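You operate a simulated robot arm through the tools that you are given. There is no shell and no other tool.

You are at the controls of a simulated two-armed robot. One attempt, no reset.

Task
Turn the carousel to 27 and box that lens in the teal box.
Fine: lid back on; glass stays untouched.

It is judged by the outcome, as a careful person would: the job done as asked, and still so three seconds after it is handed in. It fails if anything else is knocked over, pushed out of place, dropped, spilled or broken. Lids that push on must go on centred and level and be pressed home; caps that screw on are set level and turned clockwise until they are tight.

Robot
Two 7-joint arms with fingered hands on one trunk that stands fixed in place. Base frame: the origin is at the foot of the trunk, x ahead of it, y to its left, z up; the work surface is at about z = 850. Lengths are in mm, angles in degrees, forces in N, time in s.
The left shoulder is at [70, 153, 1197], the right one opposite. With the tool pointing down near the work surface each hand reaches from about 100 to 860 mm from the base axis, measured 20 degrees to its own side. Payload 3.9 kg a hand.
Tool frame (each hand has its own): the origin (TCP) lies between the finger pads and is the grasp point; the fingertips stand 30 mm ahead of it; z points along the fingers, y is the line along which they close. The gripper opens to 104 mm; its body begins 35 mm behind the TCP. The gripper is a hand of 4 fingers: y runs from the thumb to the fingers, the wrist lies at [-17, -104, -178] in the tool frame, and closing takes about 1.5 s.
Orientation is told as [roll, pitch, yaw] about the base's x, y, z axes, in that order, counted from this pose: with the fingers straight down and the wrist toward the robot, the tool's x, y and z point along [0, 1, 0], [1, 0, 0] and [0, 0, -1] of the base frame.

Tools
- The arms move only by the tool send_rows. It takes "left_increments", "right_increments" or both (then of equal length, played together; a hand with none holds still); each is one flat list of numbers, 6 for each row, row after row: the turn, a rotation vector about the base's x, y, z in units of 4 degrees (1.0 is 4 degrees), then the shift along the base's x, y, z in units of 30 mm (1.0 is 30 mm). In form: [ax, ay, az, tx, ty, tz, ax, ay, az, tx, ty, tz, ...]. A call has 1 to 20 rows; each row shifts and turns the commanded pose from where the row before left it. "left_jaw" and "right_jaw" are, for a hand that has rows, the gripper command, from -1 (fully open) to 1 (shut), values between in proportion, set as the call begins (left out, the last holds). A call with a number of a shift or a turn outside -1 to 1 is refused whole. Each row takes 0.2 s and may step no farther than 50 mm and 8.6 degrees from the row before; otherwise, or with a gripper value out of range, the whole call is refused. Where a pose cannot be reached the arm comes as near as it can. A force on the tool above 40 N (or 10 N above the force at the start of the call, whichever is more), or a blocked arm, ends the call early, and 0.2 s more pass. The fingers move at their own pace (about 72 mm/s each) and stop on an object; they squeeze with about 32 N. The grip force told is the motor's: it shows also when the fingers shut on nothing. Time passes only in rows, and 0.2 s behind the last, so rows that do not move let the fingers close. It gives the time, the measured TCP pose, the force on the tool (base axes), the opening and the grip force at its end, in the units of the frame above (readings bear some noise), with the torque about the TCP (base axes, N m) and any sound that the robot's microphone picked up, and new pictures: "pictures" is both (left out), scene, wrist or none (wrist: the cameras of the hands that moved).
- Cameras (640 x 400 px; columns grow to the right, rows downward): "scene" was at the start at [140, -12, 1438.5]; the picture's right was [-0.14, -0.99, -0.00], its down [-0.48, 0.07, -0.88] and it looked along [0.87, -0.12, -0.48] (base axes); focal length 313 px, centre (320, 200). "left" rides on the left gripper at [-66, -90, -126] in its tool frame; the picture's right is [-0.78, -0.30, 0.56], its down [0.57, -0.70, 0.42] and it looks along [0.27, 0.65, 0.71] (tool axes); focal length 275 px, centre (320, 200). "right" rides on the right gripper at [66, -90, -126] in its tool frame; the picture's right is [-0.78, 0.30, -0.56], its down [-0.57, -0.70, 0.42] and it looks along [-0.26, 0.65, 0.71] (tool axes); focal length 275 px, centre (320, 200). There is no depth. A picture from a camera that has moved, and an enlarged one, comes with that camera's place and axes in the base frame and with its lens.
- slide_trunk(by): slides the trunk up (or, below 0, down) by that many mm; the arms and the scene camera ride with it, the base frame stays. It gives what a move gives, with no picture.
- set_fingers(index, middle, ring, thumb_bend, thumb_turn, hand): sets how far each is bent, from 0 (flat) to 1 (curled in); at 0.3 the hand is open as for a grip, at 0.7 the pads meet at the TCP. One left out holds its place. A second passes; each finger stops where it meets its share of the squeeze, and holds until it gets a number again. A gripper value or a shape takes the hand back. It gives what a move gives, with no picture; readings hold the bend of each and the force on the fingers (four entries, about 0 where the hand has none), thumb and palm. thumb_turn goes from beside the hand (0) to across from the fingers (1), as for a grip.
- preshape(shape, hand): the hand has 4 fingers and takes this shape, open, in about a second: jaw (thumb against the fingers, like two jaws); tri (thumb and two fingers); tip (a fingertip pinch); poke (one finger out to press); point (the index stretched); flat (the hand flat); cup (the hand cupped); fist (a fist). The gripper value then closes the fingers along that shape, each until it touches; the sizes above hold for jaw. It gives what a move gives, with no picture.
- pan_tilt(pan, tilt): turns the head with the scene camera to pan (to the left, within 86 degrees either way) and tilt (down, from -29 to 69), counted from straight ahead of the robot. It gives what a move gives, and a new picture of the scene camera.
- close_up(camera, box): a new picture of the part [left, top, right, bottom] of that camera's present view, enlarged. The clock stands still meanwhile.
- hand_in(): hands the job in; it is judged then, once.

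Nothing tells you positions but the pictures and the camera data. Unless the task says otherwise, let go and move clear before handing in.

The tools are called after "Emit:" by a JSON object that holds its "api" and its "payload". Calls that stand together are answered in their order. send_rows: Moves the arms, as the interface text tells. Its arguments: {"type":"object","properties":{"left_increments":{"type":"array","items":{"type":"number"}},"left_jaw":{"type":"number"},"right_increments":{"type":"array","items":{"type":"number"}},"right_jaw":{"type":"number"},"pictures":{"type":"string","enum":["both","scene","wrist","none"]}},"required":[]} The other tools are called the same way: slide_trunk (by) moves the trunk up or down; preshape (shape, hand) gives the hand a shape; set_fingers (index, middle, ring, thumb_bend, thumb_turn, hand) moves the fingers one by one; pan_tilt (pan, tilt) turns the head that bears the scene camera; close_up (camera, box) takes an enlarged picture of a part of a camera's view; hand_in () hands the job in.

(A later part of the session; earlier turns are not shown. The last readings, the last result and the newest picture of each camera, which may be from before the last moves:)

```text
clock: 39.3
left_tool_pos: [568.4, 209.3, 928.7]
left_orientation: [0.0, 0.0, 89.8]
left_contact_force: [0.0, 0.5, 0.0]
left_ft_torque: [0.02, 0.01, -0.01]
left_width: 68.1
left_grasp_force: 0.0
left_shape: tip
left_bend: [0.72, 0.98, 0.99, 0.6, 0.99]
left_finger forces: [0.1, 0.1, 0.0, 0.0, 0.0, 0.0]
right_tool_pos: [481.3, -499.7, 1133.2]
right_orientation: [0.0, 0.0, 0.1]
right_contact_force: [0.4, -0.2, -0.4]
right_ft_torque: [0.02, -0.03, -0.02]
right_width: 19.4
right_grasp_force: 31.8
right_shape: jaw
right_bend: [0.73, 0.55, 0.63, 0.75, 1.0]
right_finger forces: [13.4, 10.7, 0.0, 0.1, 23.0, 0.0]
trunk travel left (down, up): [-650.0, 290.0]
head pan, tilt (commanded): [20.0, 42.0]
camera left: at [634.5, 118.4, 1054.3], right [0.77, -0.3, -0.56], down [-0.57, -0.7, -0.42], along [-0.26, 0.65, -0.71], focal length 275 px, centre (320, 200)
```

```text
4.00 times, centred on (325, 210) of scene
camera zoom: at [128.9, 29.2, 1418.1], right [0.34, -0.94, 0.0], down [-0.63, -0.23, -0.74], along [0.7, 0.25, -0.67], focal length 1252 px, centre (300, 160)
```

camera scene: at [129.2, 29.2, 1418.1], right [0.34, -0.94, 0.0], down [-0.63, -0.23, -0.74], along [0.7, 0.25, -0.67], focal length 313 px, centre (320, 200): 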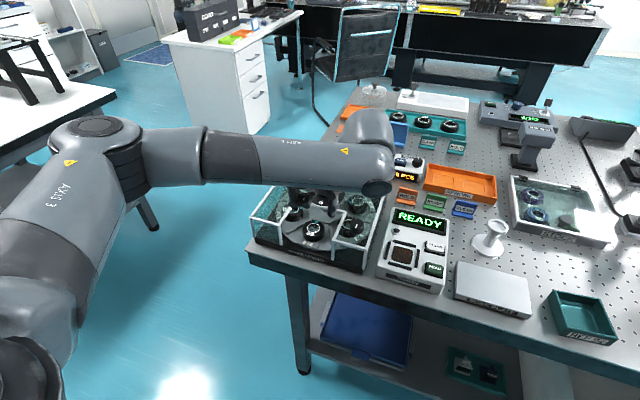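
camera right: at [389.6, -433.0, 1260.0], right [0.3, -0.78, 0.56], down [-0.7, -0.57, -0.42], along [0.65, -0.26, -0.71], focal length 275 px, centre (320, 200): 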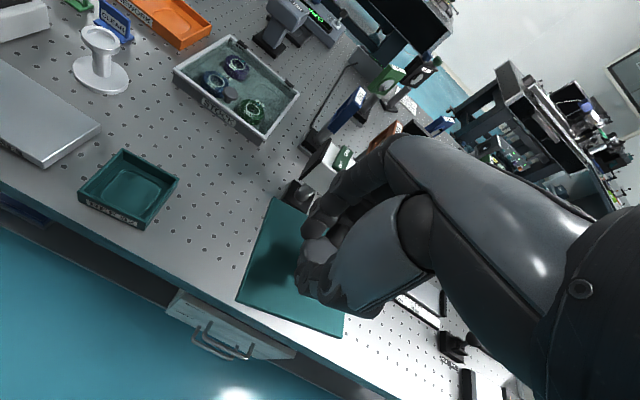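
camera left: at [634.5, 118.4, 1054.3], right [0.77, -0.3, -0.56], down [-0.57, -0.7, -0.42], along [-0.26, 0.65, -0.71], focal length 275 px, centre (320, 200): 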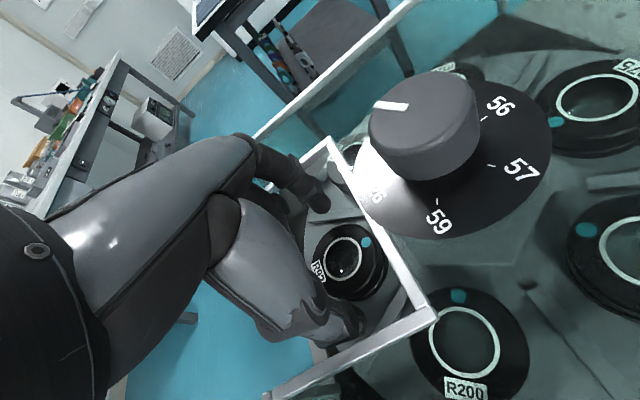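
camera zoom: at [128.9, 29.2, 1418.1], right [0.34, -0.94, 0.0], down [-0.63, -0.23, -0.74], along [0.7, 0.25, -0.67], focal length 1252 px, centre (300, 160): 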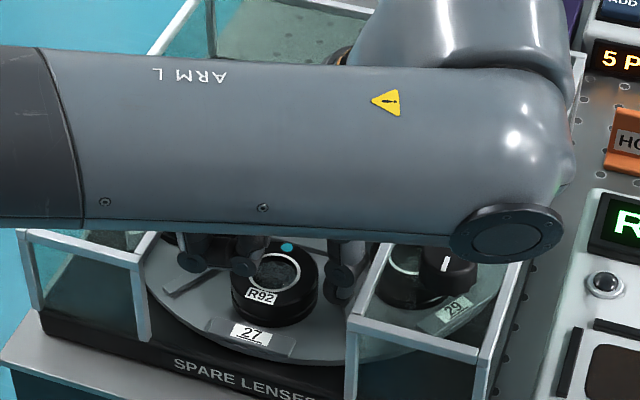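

The lens sits at (-4, -1) mm in the tool frame, well placed. I'll narrow slightly to 62 mm to clear the ribs and descend to grasp height.

Emit:
{"api": "send_rows", "payload": {"left_increments": [0, 0, 0, 0, 0, 0, 0, 0, 0, 0, 0, -0.2, 0, 0, 0, 0, 0, -0.2, 0, 0, 0, 0, 0, -0.1], "left_jaw": -0.2, "pictures": "none"}}

Emit:
{"api": "close_up", "payload": {"camera": "left", "box": [220, 150, 520, 400]}}

Emit:
{"api": "close_up", "payload": {"camera": "scene", "box": [270, 200, 370, 250]}}

```text
clock: 40.3
left_tool_pos: [567.5, 208.0, 914.5]
left_orientation: [0.1, 0.0, 89.9]
left_contact_force: [-0.7, -0.3, 2.3]
left_ft_torque: [0.06, -0.07, -0.04]
left_width: 62.8
left_grasp_force: 0.0
left_shape: tip
left_bend: [0.73, 0.98, 0.99, 0.63, 0.99]
left_finger forces: [1.7, 0.0, 0.0, 0.1, 0.0, 0.0]
right_tool_pos: [480.2, -499.6, 1135.2]
right_orientation: [-0.1, -0.1, 0.1]
right_contact_force: [0.9, 0.2, -0.3]
right_ft_torque: [-0.01, 0.02, 0.02]
right_width: 19.5
right_grasp_force: 32.1
right_shape: jaw
right_bend: [0.73, 0.55, 0.63, 0.75, 1.0]
right_finger forces: [13.4, 10.8, 0.1, 0.1, 23.0, 0.0]
trunk travel left (down, up): [-650.0, 290.0]
head pan, tilt (commanded): [20.0, 42.0]
```

```text
1.60 times, centred on (370, 275) of left
camera zoom: at [634.0, 118.2, 1040.2], right [0.77, -0.3, -0.56], down [-0.58, -0.7, -0.42], along [-0.26, 0.65, -0.71], focal length 440 px, centre (240, 80)
```

zoom: 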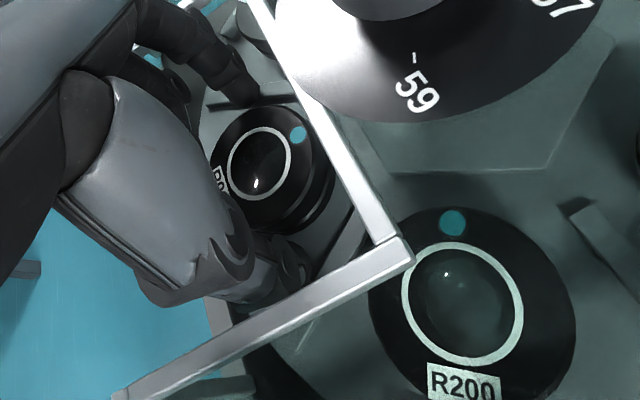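

```text
6.40 times, centred on (320, 225) of scene
camera zoom: at [128.1, 28.8, 1418.3], right [0.34, -0.94, 0.0], down [-0.63, -0.23, -0.74], along [0.7, 0.25, -0.67], focal length 2004 px, centre (320, 40)
```

zoom: 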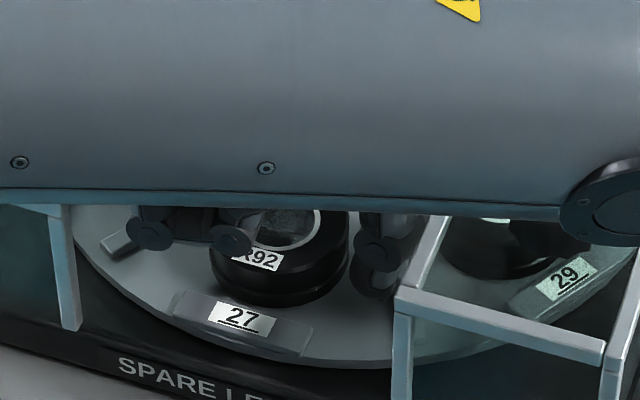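

The index finger reports 1.7 N, so it's touching something. I'll look closely before going on.

Emit:
{"api": "close_up", "payload": {"camera": "left", "box": [290, 170, 410, 260]}}

Emit:
{"api": "close_up", "payload": {"camera": "left", "box": [300, 230, 420, 330]}}

Emit:
{"api": "close_up", "payload": {"camera": "scene", "box": [280, 228, 345, 258]}}

```text
4.44 times, centred on (350, 215) of left
camera zoom: at [634.0, 118.2, 1040.2], right [0.77, -0.3, -0.56], down [-0.58, -0.7, -0.42], along [-0.26, 0.65, -0.71], focal length 1224 px, centre (187, 133)
```

zoom: 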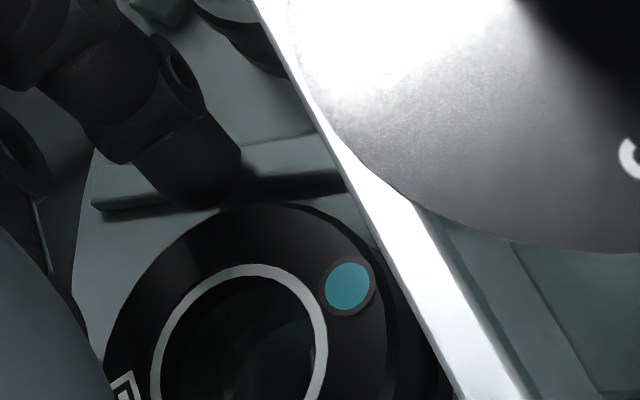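

```text
4.00 times, centred on (360, 280) of left
camera zoom: at [634.0, 118.2, 1040.2], right [0.77, -0.3, -0.56], down [-0.58, -0.7, -0.42], along [-0.26, 0.65, -0.71], focal length 1101 px, centre (160, -120)
```

zoom: 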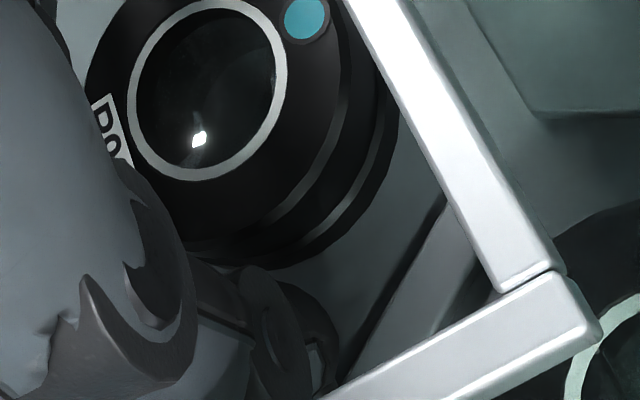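

```text
9.85 times, centred on (312, 243) of scene
camera zoom: at [128.1, 28.8, 1418.3], right [0.34, -0.94, 0.0], down [-0.63, -0.23, -0.74], along [0.7, 0.25, -0.67], focal length 3082 px, centre (394, -223)
```

zoom: 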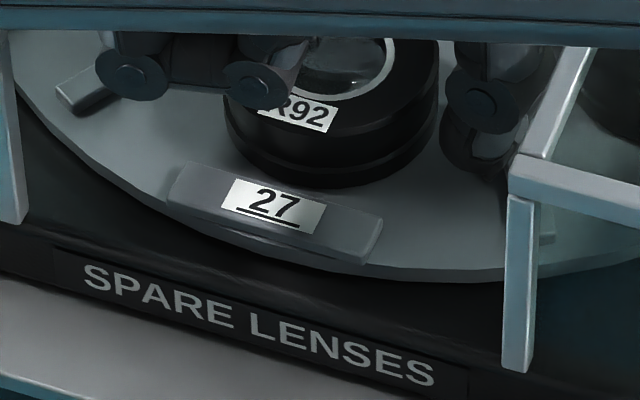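

The index fingertip has just come down on the rim edge of the lens mount because it closes further in than the thumb. I'll back up, open wider and re-centre.

Emit:
{"api": "send_rows", "payload": {"left_increments": [0, 0, 0, 0, 0, 0.5, 0, 0, 0, 0, 0, 0, 0, 0, 0, 0, 0, 0, 0, 0, 0, 0, 0, 0], "left_jaw": -0.5, "pictures": "none"}}

Emit:
{"api": "close_up", "payload": {"camera": "left", "box": [220, 150, 460, 350]}}

Emit:
{"api": "close_up", "payload": {"camera": "scene", "box": [280, 215, 360, 258]}}

```text
clock: 41.3
left_tool_pos: [568.8, 207.8, 929.5]
left_orientation: [0.0, 0.0, 89.7]
left_contact_force: [0.3, -2.6, -0.2]
left_ft_torque: [-0.01, -0.01, 0.0]
left_width: 77.8
left_grasp_force: 0.0
left_shape: tip
left_bend: [0.28, 0.98, 0.99, 0.52, 0.98]
left_finger forces: [2.1, 0.1, 0.0, 0.1, 0.1, 0.0]
right_tool_pos: [479.8, -500.6, 1134.0]
right_orientation: [0.1, 0.0, 0.0]
right_contact_force: [0.2, 0.7, -0.9]
right_ft_torque: [-0.01, 0.03, -0.02]
right_width: 19.2
right_grasp_force: 32.7
right_shape: jaw
right_bend: [0.73, 0.55, 0.63, 0.75, 1.0]
right_finger forces: [13.5, 10.8, 0.0, 0.1, 22.9, 0.0]
trunk travel left (down, up): [-650.0, 290.0]
head pan, tilt (commanded): [20.0, 42.0]
```

```text
2.00 times, centred on (340, 250) of left
camera zoom: at [634.5, 117.7, 1054.8], right [0.77, -0.3, -0.56], down [-0.58, -0.7, -0.42], along [-0.26, 0.65, -0.71], focal length 551 px, centre (280, 100)
```

zoom: 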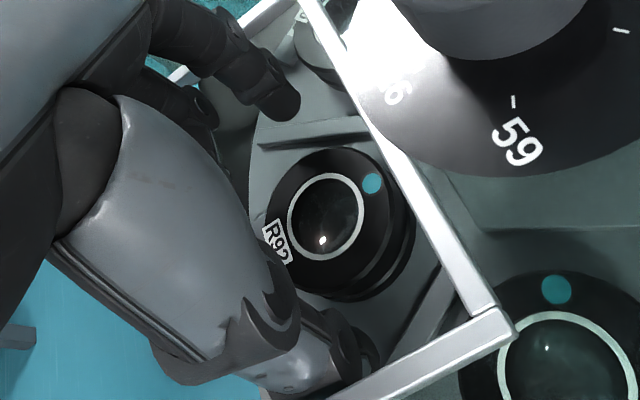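

```text
8.00 times, centred on (320, 236) of scene
camera zoom: at [128.6, 28.5, 1418.2], right [0.34, -0.94, 0.0], down [-0.63, -0.23, -0.74], along [0.7, 0.25, -0.67], focal length 2504 px, centre (320, -92)
```

zoom: 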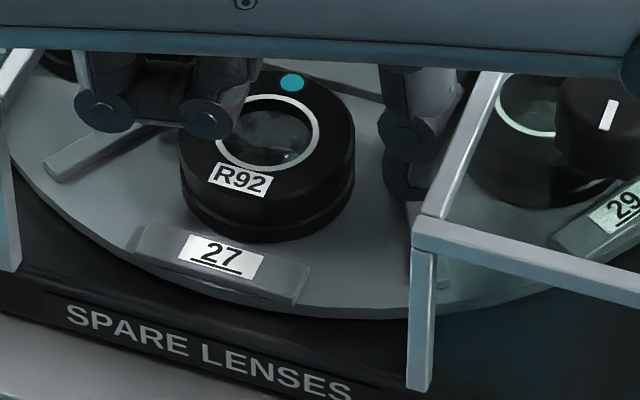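

At −0.5 the index brushed the notch's left bar, and at −0.2 it sat too far in. I'll set −0.35 here, check that it's free, then lower.

Emit:
{"api": "send_rows", "payload": {"left_increments": [0, 0, 0, 0, 0, 0, 0, 0, 0, 0, 0.02, 0, 0, 0, 0, 0, 0.02, 0, 0, 0, 0, 0, 0, 0], "left_jaw": -0.35, "pictures": "none"}}

Emit:
{"api": "close_up", "payload": {"camera": "left", "box": [220, 150, 460, 350]}}

```text
clock: 42.3
left_tool_pos: [568.4, 208.6, 930.0]
left_orientation: [0.1, 0.0, 89.8]
left_contact_force: [0.9, -1.4, 1.0]
left_ft_torque: [0.04, 0.0, -0.09]
left_width: 69.9
left_grasp_force: 0.0
left_shape: tip
left_bend: [0.72, 0.98, 0.99, 0.58, 0.99]
left_finger forces: [1.6, 0.1, 0.1, 0.0, 0.1, 0.1]
right_tool_pos: [481.5, -497.9, 1134.4]
right_orientation: [-0.1, 0.0, 0.1]
right_contact_force: [0.4, -0.1, -0.7]
right_ft_torque: [0.01, -0.03, 0.0]
right_width: 19.2
right_grasp_force: 31.9
right_shape: jaw
right_bend: [0.73, 0.55, 0.63, 0.75, 1.0]
right_finger forces: [13.4, 10.8, 0.0, 0.1, 23.0, 0.0]
trunk travel left (down, up): [-650.0, 290.0]
head pan, tilt (commanded): [20.0, 42.0]
```

```text
2.00 times, centred on (340, 250) of left
camera zoom: at [634.2, 118.9, 1054.8], right [0.77, -0.3, -0.56], down [-0.58, -0.7, -0.42], along [-0.26, 0.65, -0.71], focal length 551 px, centre (280, 100)
```

zoom: 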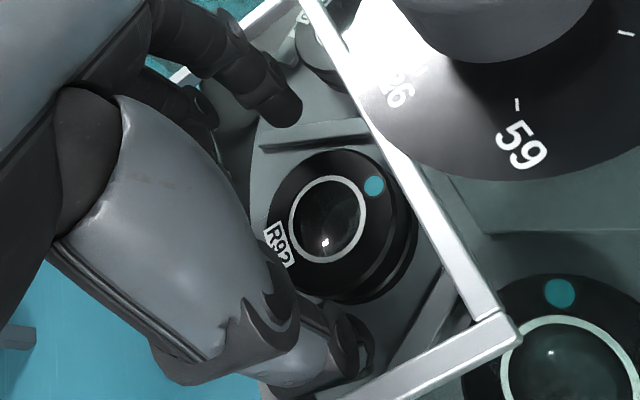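

Emit:
{"api": "send_rows", "payload": {"left_increments": [0, 0, 0, 0, -0.03, 0, 0, 0, 0, 0, 0, 0, 0, 0, 0, 0, 0, 0], "left_jaw": -0.3, "pictures": "none"}}

Emit:
{"api": "close_up", "payload": {"camera": "left", "box": [260, 120, 380, 220]}}

Emit:
{"api": "close_up", "payload": {"camera": "left", "box": [220, 150, 460, 350]}}

```text
clock: 43.1
left_tool_pos: [568.5, 208.3, 929.8]
left_orientation: [0.0, 0.0, 89.8]
left_contact_force: [0.0, -0.1, -0.2]
left_ft_torque: [0.01, -0.01, 0.02]
left_width: 67.6
left_grasp_force: 0.0
left_shape: tip
left_bend: [0.72, 0.98, 0.99, 0.6, 0.99]
left_finger forces: [0.1, 0.1, 0.0, 0.0, 0.0, 0.0]
right_tool_pos: [482.2, -498.0, 1135.3]
right_orientation: [0.0, 0.0, 0.0]
right_contact_force: [-0.3, 0.3, -0.8]
right_ft_torque: [0.02, 0.01, -0.01]
right_width: 19.5
right_grasp_force: 32.1
right_shape: jaw
right_bend: [0.73, 0.55, 0.63, 0.75, 1.0]
right_finger forces: [13.3, 10.8, 0.0, 0.0, 23.0, 0.0]
trunk travel left (down, up): [-650.0, 290.0]
head pan, tilt (commanded): [20.0, 42.0]
```

```text
4.00 times, centred on (320, 170) of left
camera zoom: at [634.4, 118.6, 1054.7], right [0.77, -0.3, -0.56], down [-0.58, -0.7, -0.42], along [-0.26, 0.65, -0.71], focal length 1101 px, centre (320, 320)
```

zoom: 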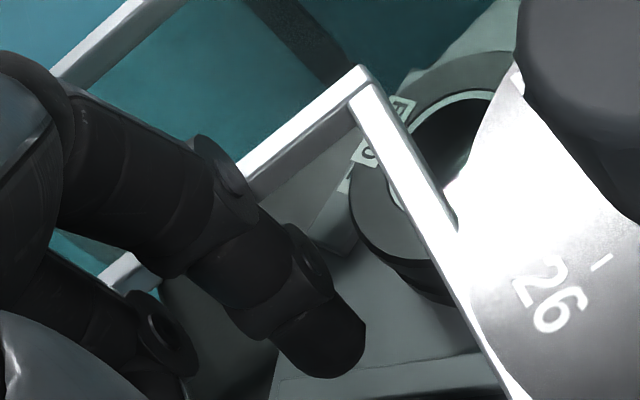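

```text
2.00 times, centred on (340, 250) of left
camera zoom: at [634.4, 118.6, 1054.7], right [0.77, -0.3, -0.56], down [-0.58, -0.7, -0.42], along [-0.26, 0.65, -0.71], focal length 551 px, centre (280, 100)
```

zoom: 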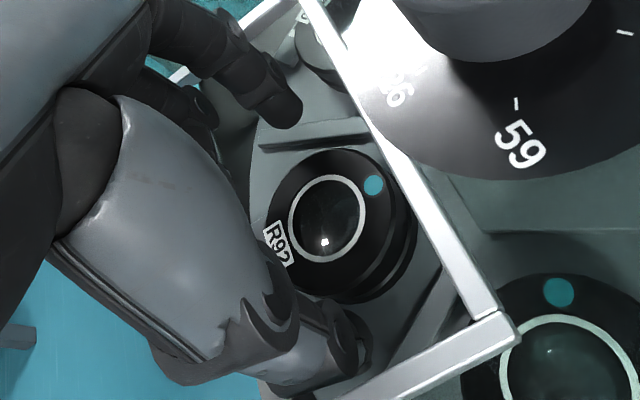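

Narrow clearances: with a flexed index its middle joint would hit the notch bar on the way down. A straighter index with a more bent thumb, and the hand shifted toward −y, should fit. I'll raise and set that up.

Emit:
{"api": "send_rows", "payload": {"left_increments": [0, 0, 0, 0, 0, 0.7, 0, 0, 0, 0, 0, 0.7, 0, 0, 0, 0, -0.2, 0.3, 0, 0, 0, 0, -0.23, 0], "pictures": "none"}}

Emit:
{"api": "set_fingers", "payload": {"hand": "left", "index": 0.3, "thumb_bend": 0.72}}

Emit:
{"api": "close_up", "payload": {"camera": "left", "box": [220, 140, 460, 340]}}

Emit:
{"api": "close_up", "payload": {"camera": "scene", "box": [270, 180, 370, 250]}}

```text
clock: 44.1
left_tool_pos: [567.0, 195.8, 980.7]
left_orientation: [0.0, 0.1, 89.9]
left_contact_force: [0.0, -0.7, -0.3]
left_ft_torque: [0.0, -0.03, -0.02]
left_width: 67.9
left_grasp_force: 0.0
left_shape: tip
left_bend: [0.72, 0.98, 0.99, 0.6, 0.99]
left_finger forces: [0.0, 0.1, 0.0, 0.0, 0.0, 0.0]
right_tool_pos: [480.8, -498.6, 1134.0]
right_orientation: [0.0, 0.0, 0.0]
right_contact_force: [-0.6, 0.9, -0.5]
right_ft_torque: [0.01, -0.02, 0.01]
right_width: 19.4
right_grasp_force: 32.0
right_shape: jaw
right_bend: [0.73, 0.55, 0.63, 0.75, 1.0]
right_finger forces: [13.5, 10.7, 0.1, 0.0, 23.0, 0.1]
trunk travel left (down, up): [-650.0, 290.0]
head pan, tilt (commanded): [20.0, 42.0]
```

```text
clock: 45.1
left_tool_pos: [566.4, 196.6, 980.4]
left_orientation: [0.0, 0.0, 89.8]
left_contact_force: [-0.7, -0.6, 0.3]
left_ft_torque: [-0.02, 0.0, -0.01]
left_width: 50.0
left_grasp_force: 0.0
left_shape: fingers
left_bend: [0.3, 0.98, 0.99, 0.72, 0.99]
left_finger forces: [0.0, 0.0, 0.1, 0.1, 0.0, 0.0]
right_tool_pos: [480.4, -499.0, 1134.7]
right_orientation: [0.1, 0.1, 0.0]
right_contact_force: [-0.6, -1.0, -0.4]
right_ft_torque: [-0.01, 0.05, -0.01]
right_width: 19.6
right_grasp_force: 32.2
right_shape: jaw
right_bend: [0.73, 0.55, 0.63, 0.75, 1.0]
right_finger forces: [13.4, 10.9, 0.0, 0.1, 23.0, 0.0]
trunk travel left (down, up): [-650.0, 290.0]
head pan, tilt (commanded): [20.0, 42.0]
```

```text
2.00 times, centred on (340, 240) of left
camera zoom: at [633.9, 105.5, 1105.9], right [0.77, -0.3, -0.56], down [-0.58, -0.7, -0.42], along [-0.26, 0.65, -0.71], focal length 551 px, centre (280, 120)
```

zoom: 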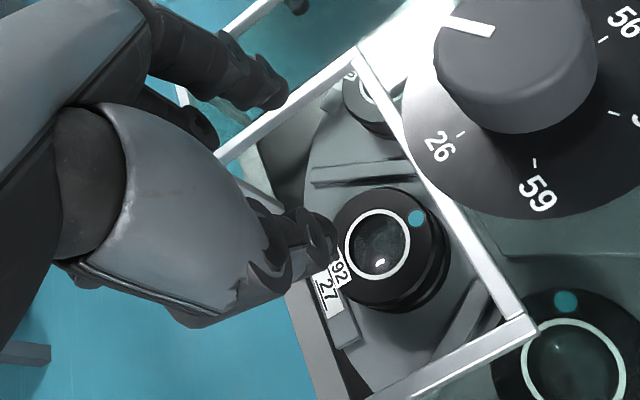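

```text
5.71 times, centred on (320, 215) of scene
camera zoom: at [128.6, 28.9, 1418.2], right [0.34, -0.94, 0.0], down [-0.63, -0.23, -0.74], along [0.7, 0.25, -0.67], focal length 1789 px, centre (320, 114)
```

zoom: 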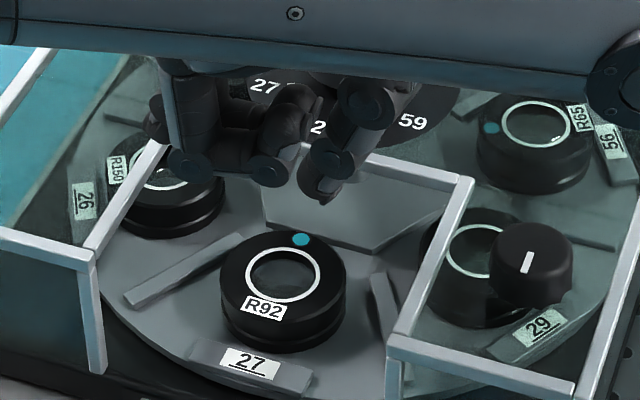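

Bending the thumb to about 0.66 and the index to about 0.5 should make the pinch narrow enough for the 116 mm gap, and turning to yaw ~70° uses the open front. I'll set that in free air and measure.

Emit:
{"api": "set_fingers", "payload": {"hand": "left", "index": 0.5, "thumb_bend": 0.65}}

Emit:
{"api": "send_rows", "payload": {"left_increments": [0, 0, -1, 0, 0, 0, 0, 0, -1, 0, 0, 0, 0, 0, -1, 0, 0, 0, 0, 0, -1, 0, 0, 0, 0, 0, -1, 0, 0, 0], "pictures": "wrist"}}

Emit:
{"api": "close_up", "payload": {"camera": "left", "box": [220, 140, 460, 340]}}

Emit:
{"api": "close_up", "payload": {"camera": "scene", "box": [270, 180, 370, 250]}}

```text
clock: 46.1
left_tool_pos: [566.9, 194.9, 980.5]
left_orientation: [0.0, 0.0, 89.8]
left_contact_force: [0.5, 0.3, 0.7]
left_ft_torque: [-0.02, -0.03, 0.02]
left_width: 34.5
left_grasp_force: 0.0
left_shape: fingers
left_bend: [0.5, 0.98, 0.99, 0.65, 0.99]
left_finger forces: [0.0, 0.1, 0.0, 0.0, 0.0, 0.0]
right_tool_pos: [480.7, -498.3, 1135.6]
right_orientation: [0.1, 0.0, 0.0]
right_contact_force: [0.1, -0.4, -0.4]
right_ft_torque: [0.0, -0.02, -0.01]
right_width: 19.2
right_grasp_force: 31.8
right_shape: jaw
right_bend: [0.73, 0.55, 0.63, 0.75, 1.0]
right_finger forces: [13.4, 10.8, 0.1, 0.1, 22.9, 0.0]
trunk travel left (down, up): [-650.0, 290.0]
head pan, tilt (commanded): [20.0, 42.0]
```

```text
clock: 47.3
left_tool_pos: [567.6, 196.5, 981.1]
left_orientation: [0.0, -0.1, 69.7]
left_contact_force: [-0.2, 0.9, -0.6]
left_ft_torque: [0.0, 0.03, 0.04]
left_width: 34.0
left_grasp_force: 0.0
left_shape: fingers
left_bend: [0.5, 0.98, 0.99, 0.65, 0.99]
left_finger forces: [0.0, 0.1, 0.0, 0.0, 0.1, 0.0]
right_tool_pos: [480.7, -497.8, 1134.3]
right_orientation: [0.1, 0.0, 0.0]
right_contact_force: [-0.2, 1.2, -0.7]
right_ft_torque: [0.0, -0.01, 0.0]
right_width: 19.1
right_grasp_force: 31.8
right_shape: jaw
right_bend: [0.73, 0.55, 0.63, 0.75, 1.0]
right_finger forces: [13.4, 10.9, 0.0, 0.0, 22.9, 0.0]
trunk travel left (down, up): [-650.0, 290.0]
head pan, tilt (commanded): [20.0, 42.0]
camera left: at [599.1, 88.9, 1105.9], right [0.62, -0.55, -0.56], down [-0.78, -0.46, -0.42], along [-0.02, 0.7, -0.71], focal length 275 px, centre (320, 200)
```

left: 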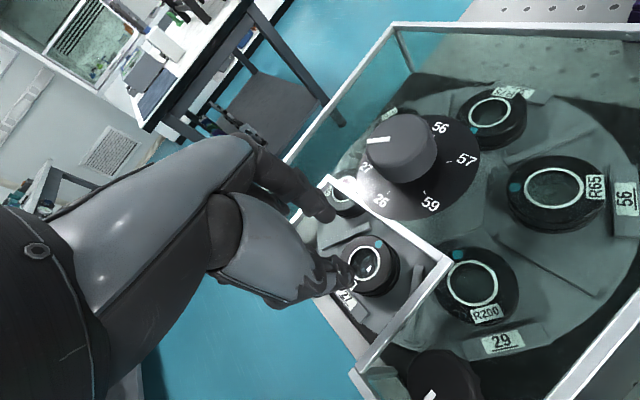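

```text
2.00 times, centred on (340, 240) of left
camera zoom: at [599.1, 88.9, 1105.9], right [0.62, -0.55, -0.56], down [-0.78, -0.46, -0.42], along [-0.02, 0.7, -0.71], focal length 551 px, centre (280, 120)
```

zoom: 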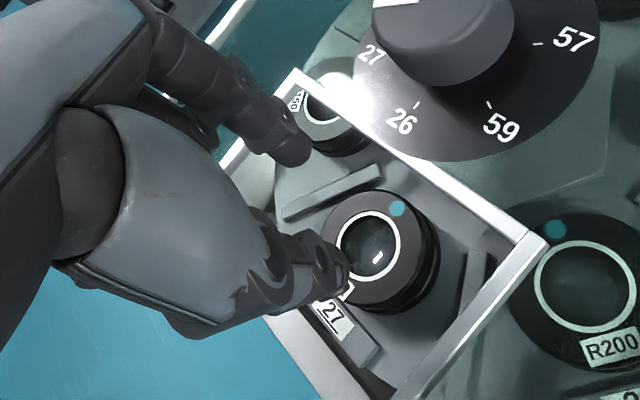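

```text
5.71 times, centred on (320, 215) of scene
camera zoom: at [128.4, 29.3, 1418.2], right [0.34, -0.94, 0.0], down [-0.63, -0.23, -0.74], along [0.7, 0.25, -0.67], focal length 1789 px, centre (320, 114)
```

zoom: 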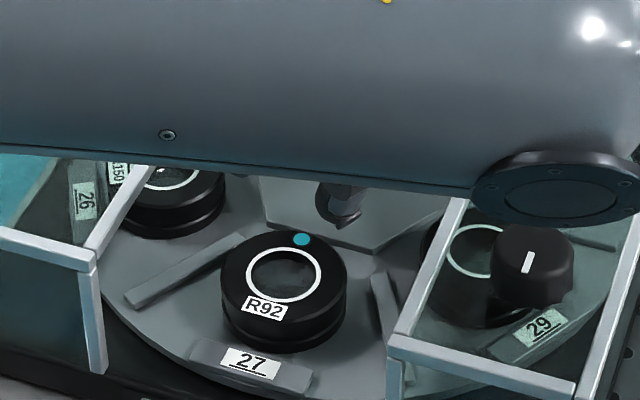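

Measured: with direct finger commands the pads sit at about 50−125(b−0.3) mm for the index and −52+130(b−0.3) mm for the thumb, and the fingers stay straighter. I'll go back to yaw 90° with index 0.42 and thumb 0.52, and offset the hand so the lens fits between.

Emit:
{"api": "send_rows", "payload": {"left_increments": [0, 0, 1, -0.02, 0.04, 0, 0, 0, 1, -0.02, 0.04, 0, 0, 0, 1, -0.02, 0.04, 0, 0, 0, 1, -0.02, 0.04, 0, 0, 0, 1, 0, 0.04, 0], "pictures": "none"}}

Emit:
{"api": "set_fingers", "payload": {"hand": "left", "index": 0.42, "thumb_bend": 0.52}}

Emit:
{"api": "close_up", "payload": {"camera": "left", "box": [220, 140, 460, 340]}}

Emit:
{"api": "close_up", "payload": {"camera": "scene", "box": [270, 180, 370, 250]}}

```text
clock: 48.5
left_tool_pos: [565.4, 201.1, 979.3]
left_orientation: [0.0, 0.1, 89.8]
left_contact_force: [0.1, 0.2, 0.0]
left_ft_torque: [-0.01, -0.02, -0.01]
left_width: 34.3
left_grasp_force: 0.0
left_shape: fingers
left_bend: [0.5, 0.98, 0.99, 0.65, 0.99]
left_finger forces: [0.1, 0.0, 0.0, 0.0, 0.0, 0.0]
right_tool_pos: [481.1, -498.9, 1135.4]
right_orientation: [0.0, 0.0, -0.1]
right_contact_force: [-0.4, 0.1, -0.4]
right_ft_torque: [0.01, 0.01, 0.0]
right_width: 19.2
right_grasp_force: 32.6
right_shape: jaw
right_bend: [0.73, 0.55, 0.63, 0.75, 1.0]
right_finger forces: [13.3, 10.8, 0.1, 0.1, 23.0, 0.0]
trunk travel left (down, up): [-650.0, 290.0]
head pan, tilt (commanded): [20.0, 42.0]
```

```text
clock: 49.5
left_tool_pos: [565.5, 201.7, 980.2]
left_orientation: [0.1, 0.0, 89.9]
left_contact_force: [0.1, 0.1, -0.1]
left_ft_torque: [-0.03, 0.02, 0.0]
left_width: 60.7
left_grasp_force: 0.0
left_shape: fingers
left_bend: [0.42, 0.98, 0.99, 0.52, 0.99]
left_finger forces: [0.0, 0.0, 0.0, 0.0, 0.0, 0.1]
right_tool_pos: [481.5, -497.6, 1134.1]
right_orientation: [0.1, -0.1, 0.0]
right_contact_force: [0.1, -0.2, -0.9]
right_ft_torque: [0.01, 0.02, 0.0]
right_width: 19.5
right_grasp_force: 32.3
right_shape: jaw
right_bend: [0.73, 0.55, 0.63, 0.75, 1.0]
right_finger forces: [13.4, 10.8, 0.1, 0.1, 23.0, 0.1]
trunk travel left (down, up): [-650.0, 290.0]
head pan, tilt (commanded): [20.0, 42.0]
```

```text
2.00 times, centred on (340, 240) of left
camera zoom: at [631.7, 111.3, 1105.7], right [0.77, -0.3, -0.56], down [-0.58, -0.7, -0.42], along [-0.26, 0.65, -0.71], focal length 551 px, centre (280, 120)
```

zoom: 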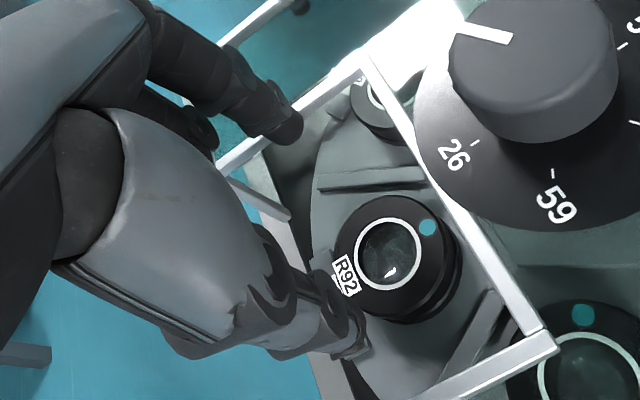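

```text
5.71 times, centred on (320, 215) of scene
camera zoom: at [128.6, 28.9, 1418.2], right [0.34, -0.94, 0.0], down [-0.63, -0.23, -0.74], along [0.7, 0.25, -0.67], focal length 1789 px, centre (320, 114)
```

zoom: 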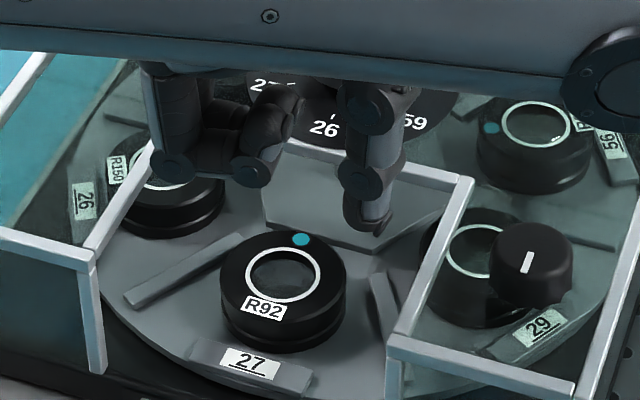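

The lens sits at (-7.8, +5.7) in the tool frame, between the index pad at +35 and the thumb pad at −22, with 6–10 mm to the bars. I'll descend in two steps, watching forces.

Emit:
{"api": "send_rows", "payload": {"left_increments": [0, 0, 0, 0, 0, -0.5, 0, 0, 0, 0, 0, -0.5, 0, 0, 0, 0, 0, -0.5], "pictures": "none"}}

Emit:
{"api": "close_up", "payload": {"camera": "left", "box": [220, 140, 460, 340]}}

Emit:
{"api": "close_up", "payload": {"camera": "scene", "box": [270, 190, 370, 260]}}

```text
clock: 50.3
left_tool_pos: [565.2, 202.8, 933.8]
left_orientation: [-0.1, 0.0, 89.8]
left_contact_force: [0.6, -0.6, 0.0]
left_ft_torque: [0.0, -0.03, 0.01]
left_width: 60.7
left_grasp_force: 0.1
left_shape: fingers
left_bend: [0.42, 0.98, 0.99, 0.52, 0.99]
left_finger forces: [0.0, 0.0, 0.0, 0.0, 0.0, 0.0]
right_tool_pos: [480.6, -497.6, 1135.3]
right_orientation: [-0.1, -0.1, 0.0]
right_contact_force: [0.3, -0.4, -1.1]
right_ft_torque: [-0.03, -0.02, -0.01]
right_width: 19.3
right_grasp_force: 32.2
right_shape: jaw
right_bend: [0.73, 0.55, 0.63, 0.75, 1.0]
right_finger forces: [13.4, 10.9, 0.0, 0.1, 23.0, 0.1]
trunk travel left (down, up): [-650.0, 290.0]
head pan, tilt (commanded): [20.0, 42.0]
```

```text
2.00 times, centred on (340, 240) of left
camera zoom: at [632.1, 111.5, 1060.3], right [0.77, -0.3, -0.56], down [-0.58, -0.7, -0.42], along [-0.26, 0.65, -0.71], focal length 551 px, centre (280, 120)
```

zoom: 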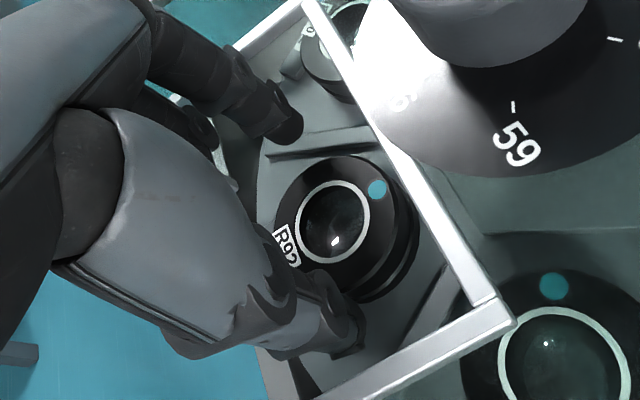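

```text
5.71 times, centred on (320, 225) of scene
camera zoom: at [128.8, 29.1, 1418.2], right [0.34, -0.94, 0.0], down [-0.63, -0.23, -0.74], along [0.7, 0.25, -0.67], focal length 1789 px, centre (320, 57)
```

zoom: 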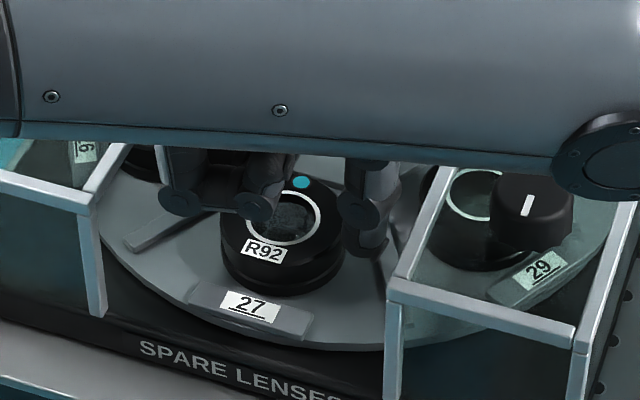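

Emit:
{"api": "send_rows", "payload": {"left_increments": [0, 0, 0, 0, 0, -0.25, 0, 0, 0, 0, 0, -0.25, 0, 0, 0, 0, 0, -0.2], "pictures": "none"}}

Emit:
{"api": "close_up", "payload": {"camera": "left", "box": [220, 140, 460, 340]}}

Emit:
{"api": "close_up", "payload": {"camera": "scene", "box": [270, 200, 370, 260]}}

```text
clock: 51.1
left_tool_pos: [564.6, 201.6, 915.3]
left_orientation: [-0.1, 0.0, 89.8]
left_contact_force: [0.8, 0.3, 1.9]
left_ft_torque: [0.13, -0.07, -0.04]
left_width: 61.2
left_grasp_force: 1.0
left_shape: fingers
left_bend: [0.42, 0.98, 0.99, 0.52, 0.99]
left_finger forces: [2.2, 0.0, 0.1, 0.0, 0.0, 0.0]
right_tool_pos: [480.4, -499.0, 1135.4]
right_orientation: [0.0, 0.0, 0.0]
right_contact_force: [-0.5, 0.1, -0.1]
right_ft_torque: [0.04, -0.01, -0.02]
right_width: 19.3
right_grasp_force: 32.5
right_shape: jaw
right_bend: [0.73, 0.55, 0.63, 0.75, 1.0]
right_finger forces: [13.4, 10.8, 0.0, 0.1, 23.0, 0.0]
trunk travel left (down, up): [-650.0, 290.0]
head pan, tilt (commanded): [20.0, 42.0]
```

```text
2.00 times, centred on (340, 240) of left
camera zoom: at [631.2, 111.3, 1040.6], right [0.78, -0.3, -0.56], down [-0.57, -0.7, -0.43], along [-0.26, 0.65, -0.71], focal length 551 px, centre (280, 120)
```

zoom: 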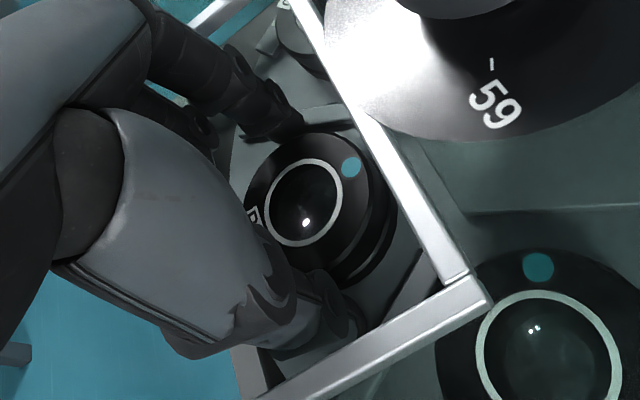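

```text
6.40 times, centred on (320, 230) of scene
camera zoom: at [128.0, 28.6, 1418.3], right [0.34, -0.94, 0.0], down [-0.63, -0.23, -0.74], along [0.7, 0.25, -0.67], focal length 2004 px, centre (320, 8)
```

zoom: 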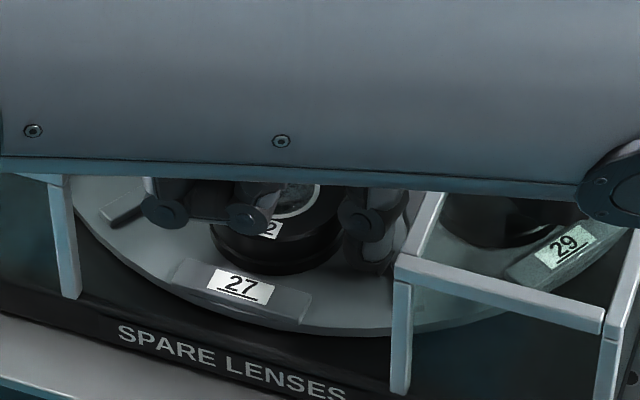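

The index tip is just brushing the platter rib (2 N). I'll raise slightly, bend the index a touch inward and continue.

Emit:
{"api": "send_rows", "payload": {"left_increments": [0, 0, 0, 0, 0, 0.12, 0, 0, 0, 0, 0, 0], "pictures": "none"}}

Emit:
{"api": "set_fingers", "payload": {"hand": "left", "index": 0.445}}

Emit:
{"api": "send_rows", "payload": {"left_increments": [0, 0, 0, 0, 0, -0.12, 0, 0, 0, 0, 0, -0.1, 0, 0, 0, 0, 0, -0.08], "pictures": "none"}}

Emit:
{"api": "close_up", "payload": {"camera": "left", "box": [260, 140, 400, 260]}}

```text
clock: 51.7
left_tool_pos: [565.5, 202.2, 918.5]
left_orientation: [0.1, 0.1, 89.8]
left_contact_force: [-1.0, -0.4, 0.7]
left_ft_torque: [0.02, 0.0, 0.03]
left_width: 61.7
left_grasp_force: 0.1
left_shape: fingers
left_bend: [0.42, 0.98, 0.99, 0.52, 0.99]
left_finger forces: [0.1, 0.1, 0.0, 0.1, 0.0, 0.0]
right_tool_pos: [480.6, -497.4, 1135.1]
right_orientation: [0.0, 0.0, 0.0]
right_contact_force: [0.0, -0.3, -0.1]
right_ft_torque: [-0.02, 0.01, 0.01]
right_width: 19.7
right_grasp_force: 32.4
right_shape: jaw
right_bend: [0.73, 0.55, 0.63, 0.75, 1.0]
right_finger forces: [13.4, 10.8, 0.0, 0.0, 22.9, 0.1]
trunk travel left (down, up): [-650.0, 290.0]
head pan, tilt (commanded): [20.0, 42.0]
```

```text
clock: 52.7
left_tool_pos: [565.6, 202.4, 917.9]
left_orientation: [-0.1, 0.0, 89.7]
left_contact_force: [1.1, -0.4, 0.7]
left_ft_torque: [0.0, 0.03, 0.01]
left_width: 58.9
left_grasp_force: 0.0
left_shape: fingers
left_bend: [0.44, 0.98, 0.99, 0.52, 0.99]
left_finger forces: [0.0, 0.1, 0.0, 0.0, 0.1, 0.0]
right_tool_pos: [480.3, -498.8, 1135.6]
right_orientation: [0.0, 0.0, 0.0]
right_contact_force: [0.8, 0.1, -0.9]
right_ft_torque: [0.0, 0.01, -0.01]
right_width: 19.2
right_grasp_force: 32.0
right_shape: jaw
right_bend: [0.73, 0.55, 0.63, 0.75, 1.0]
right_finger forces: [13.4, 10.8, 0.0, 0.1, 22.9, 0.0]
trunk travel left (down, up): [-650.0, 290.0]
head pan, tilt (commanded): [20.0, 42.0]
```

```text
clock: 53.5
left_tool_pos: [564.8, 199.9, 915.0]
left_orientation: [-0.6, -0.2, 89.8]
left_contact_force: [2.1, -3.0, 28.3]
left_ft_torque: [1.19, -0.46, -0.23]
left_width: 58.9
left_grasp_force: 14.2
left_shape: fingers
left_bend: [0.42, 0.98, 0.99, 0.54, 0.99]
left_finger forces: [26.4, 0.0, 0.1, 0.1, 2.4, 0.1]
right_tool_pos: [477.3, -501.2, 1137.0]
right_orientation: [0.0, -0.2, -0.1]
right_contact_force: [0.5, 0.5, -0.4]
right_ft_torque: [0.0, 0.01, -0.01]
right_width: 19.2
right_grasp_force: 32.0
right_shape: jaw
right_bend: [0.73, 0.55, 0.63, 0.75, 1.0]
right_finger forces: [13.4, 10.8, 0.1, 0.1, 22.9, 0.0]
trunk travel left (down, up): [-650.0, 290.0]
head pan, tilt (commanded): [20.0, 42.0]
```

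```text
3.33 times, centred on (330, 200) of left
camera zoom: at [629.8, 109.0, 1040.3], right [0.78, -0.3, -0.55], down [-0.57, -0.7, -0.43], along [-0.25, 0.65, -0.71], focal length 918 px, centre (287, 200)
```

zoom: 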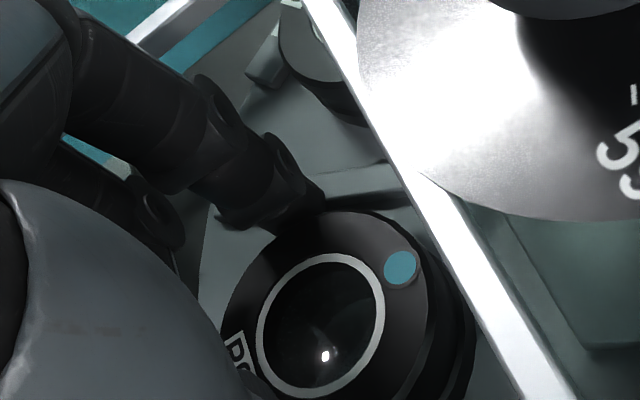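

That's blocked with 26 N on the index, so I'll back up straight away.

Emit:
{"api": "send_rows", "payload": {"left_increments": [0, 0, 0, 0, 0, 0.3, 0, 0, 0, 0, 0, 0.1, 0, 0, 0, 0, 0, 0], "pictures": "none"}}

Emit:
{"api": "close_up", "payload": {"camera": "left", "box": [260, 140, 400, 260]}}

Emit:
{"api": "close_up", "payload": {"camera": "scene", "box": [270, 200, 370, 260]}}

```text
clock: 54.3
left_tool_pos: [564.2, 201.8, 919.7]
left_orientation: [0.2, -0.1, 89.7]
left_contact_force: [-0.5, -0.2, -0.7]
left_ft_torque: [-0.02, -0.01, -0.02]
left_width: 58.4
left_grasp_force: 0.0
left_shape: fingers
left_bend: [0.44, 0.98, 0.99, 0.52, 0.99]
left_finger forces: [0.1, 0.0, 0.1, 0.0, 0.1, 0.0]
right_tool_pos: [481.4, -498.7, 1134.0]
right_orientation: [0.1, 0.0, 0.0]
right_contact_force: [-0.5, 1.0, -0.2]
right_ft_torque: [0.01, -0.01, 0.0]
right_width: 19.6
right_grasp_force: 31.5
right_shape: jaw
right_bend: [0.73, 0.55, 0.63, 0.75, 1.0]
right_finger forces: [13.4, 10.8, 0.0, 0.0, 23.0, 0.0]
trunk travel left (down, up): [-650.0, 290.0]
head pan, tilt (commanded): [20.0, 42.0]
```

```text
3.33 times, centred on (330, 200) of left
camera zoom: at [631.3, 111.8, 1045.2], right [0.77, -0.3, -0.56], down [-0.58, -0.7, -0.42], along [-0.26, 0.65, -0.71], focal length 918 px, centre (287, 200)
```

zoom: 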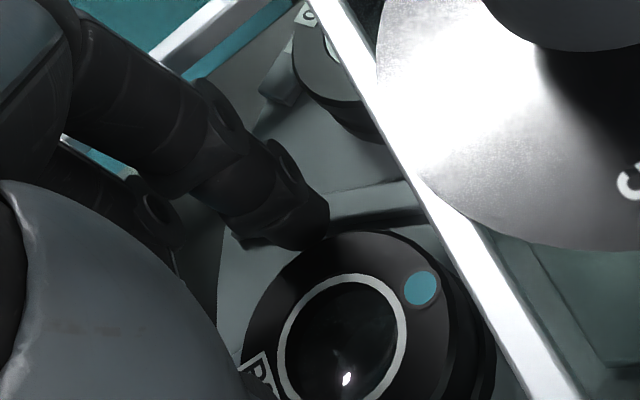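

```text
6.40 times, centred on (320, 230) of scene
camera zoom: at [128.5, 28.6, 1418.0], right [0.34, -0.94, 0.0], down [-0.63, -0.23, -0.74], along [0.7, 0.25, -0.67], focal length 2004 px, centre (320, 8)
```

zoom: 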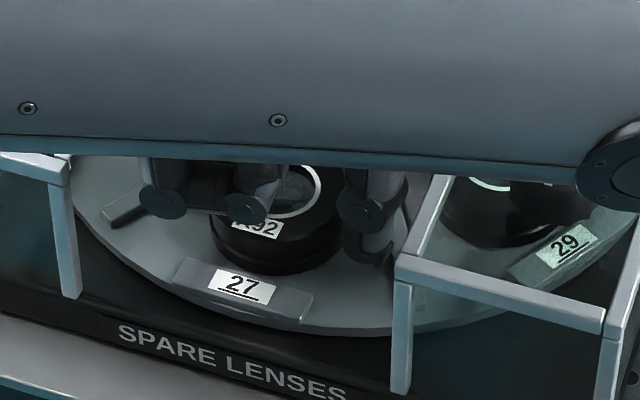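

The finger was wedging between lens and rib. Moving the grip line about 5 mm toward the open front (yaw 97°) gives it room. I'll raise, adjust and re-measure.

Emit:
{"api": "send_rows", "payload": {"left_increments": [0, 0, 0, 0, 0, 0.5, 0, 0, 0.95, -0.07, 0, 0, 0, 0, 0.95, -0.07, 0, 0, 0, 0, 0, 0, 0, 0], "pictures": "none"}}

Emit:
{"api": "close_up", "payload": {"camera": "left", "box": [220, 140, 460, 340]}}

Emit:
{"api": "close_up", "payload": {"camera": "scene", "box": [270, 200, 370, 260]}}

```text
clock: 55.3
left_tool_pos: [560.1, 201.3, 936.2]
left_orientation: [0.1, -0.1, 97.5]
left_contact_force: [-0.4, -0.1, 0.2]
left_ft_torque: [-0.01, -0.02, 0.03]
left_width: 58.7
left_grasp_force: 0.0
left_shape: fingers
left_bend: [0.44, 0.98, 0.99, 0.52, 0.99]
left_finger forces: [0.1, 0.0, 0.0, 0.1, 0.0, 0.0]
right_tool_pos: [479.3, -498.4, 1134.8]
right_orientation: [0.0, 0.0, -0.1]
right_contact_force: [0.0, 0.9, -1.0]
right_ft_torque: [-0.03, -0.01, 0.02]
right_width: 19.1
right_grasp_force: 31.9
right_shape: jaw
right_bend: [0.73, 0.55, 0.63, 0.75, 1.0]
right_finger forces: [13.5, 10.9, 0.0, 0.0, 22.9, 0.1]
trunk travel left (down, up): [-650.0, 290.0]
head pan, tilt (commanded): [20.0, 42.0]
```

```text
2.00 times, centred on (340, 240) of left
camera zoom: at [638.6, 121.1, 1061.2], right [0.81, -0.19, -0.56], down [-0.48, -0.77, -0.42], along [-0.35, 0.61, -0.71], focal length 551 px, centre (280, 120)
```

zoom: 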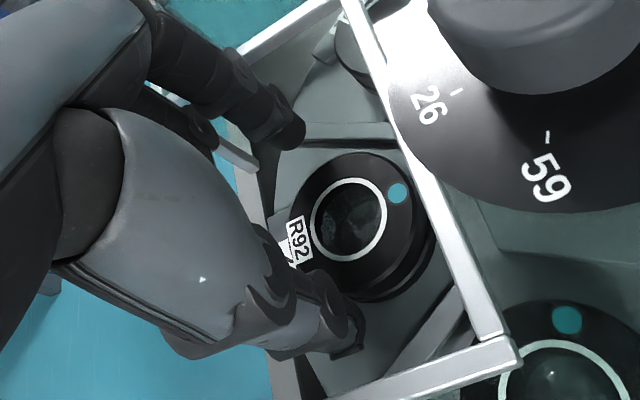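

```text
6.40 times, centred on (320, 230) of scene
camera zoom: at [128.4, 28.9, 1418.2], right [0.34, -0.94, 0.0], down [-0.63, -0.23, -0.74], along [0.7, 0.25, -0.67], focal length 2004 px, centre (320, 8)
```

zoom: 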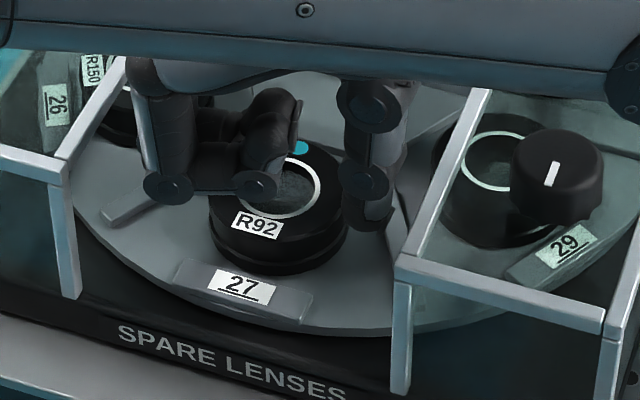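

Lens now at (-12, +4.6) in the tool frame, as intended. I'll descend carefully in small steps.

Emit:
{"api": "send_rows", "payload": {"left_increments": [0, 0, 0, 0, 0, -0.35, 0, 0, 0, 0, 0, -0.3, 0, 0, 0, 0, 0, 0], "pictures": "none"}}

Emit:
{"api": "close_up", "payload": {"camera": "left", "box": [240, 140, 400, 340]}}

```text
clock: 56.1
left_tool_pos: [561.2, 202.3, 916.6]
left_orientation: [-0.1, -0.1, 97.4]
left_contact_force: [0.6, 0.5, 0.2]
left_ft_torque: [-0.02, -0.04, 0.02]
left_width: 58.7
left_grasp_force: 0.0
left_shape: fingers
left_bend: [0.44, 0.98, 0.99, 0.52, 0.99]
left_finger forces: [0.1, 0.0, 0.0, 0.0, 0.0, 0.0]
right_tool_pos: [480.7, -498.5, 1134.8]
right_orientation: [0.0, 0.0, -0.1]
right_contact_force: [-0.5, 0.1, -0.2]
right_ft_torque: [0.01, -0.01, -0.01]
right_width: 19.3
right_grasp_force: 32.1
right_shape: jaw
right_bend: [0.73, 0.55, 0.63, 0.75, 1.0]
right_finger forces: [13.4, 10.8, 0.1, 0.0, 23.0, 0.1]
trunk travel left (down, up): [-650.0, 290.0]
head pan, tilt (commanded): [20.0, 42.0]
```

```text
2.00 times, centred on (320, 240) of left
camera zoom: at [638.8, 121.4, 1042.2], right [0.81, -0.19, -0.56], down [-0.48, -0.77, -0.42], along [-0.35, 0.61, -0.71], focal length 551 px, centre (320, 120)
```

zoom: 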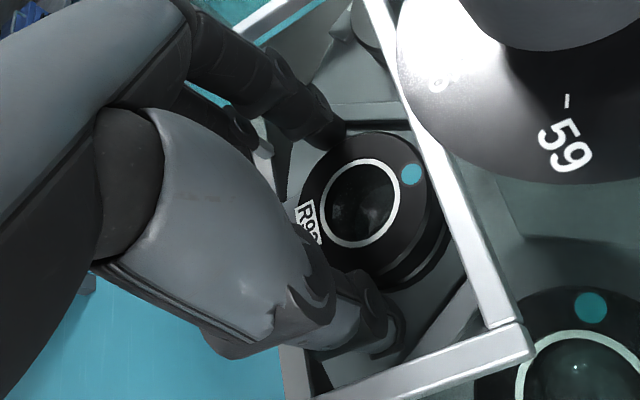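

Emit:
{"api": "send_rows", "payload": {"left_increments": [0, 0, 0, 0, 0, -0.1, 0, 0, 0, 0, 0, 0], "pictures": "none"}}

Emit:
{"api": "close_up", "payload": {"camera": "left", "box": [290, 170, 390, 250]}}

```text
clock: 56.7
left_tool_pos: [560.6, 201.6, 914.4]
left_orientation: [0.0, 0.1, 97.5]
left_contact_force: [-0.6, 0.0, 0.1]
left_ft_torque: [0.01, -0.03, 0.0]
left_width: 58.6
left_grasp_force: 0.1
left_shape: fingers
left_bend: [0.44, 0.98, 0.99, 0.52, 0.99]
left_finger forces: [0.2, 0.1, 0.0, 0.0, 0.0, 0.0]
right_tool_pos: [481.2, -498.7, 1134.2]
right_orientation: [0.1, 0.0, 0.1]
right_contact_force: [0.1, -0.7, -0.3]
right_ft_torque: [0.0, -0.02, -0.02]
right_width: 19.2
right_grasp_force: 31.8
right_shape: jaw
right_bend: [0.73, 0.55, 0.63, 0.75, 1.0]
right_finger forces: [13.4, 10.7, 0.1, 0.1, 23.0, 0.0]
trunk travel left (down, up): [-650.0, 290.0]
head pan, tilt (commanded): [20.0, 42.0]
```

```text
5.00 times, centred on (340, 210) of left
camera zoom: at [638.9, 121.0, 1039.4], right [0.81, -0.19, -0.56], down [-0.48, -0.77, -0.42], along [-0.35, 0.61, -0.71], focal length 1376 px, centre (220, 150)
```

zoom: 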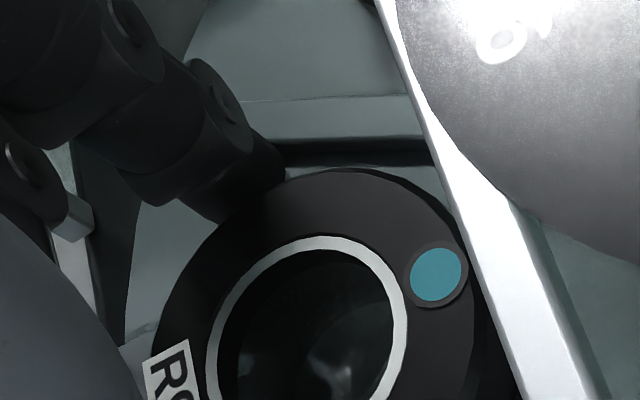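

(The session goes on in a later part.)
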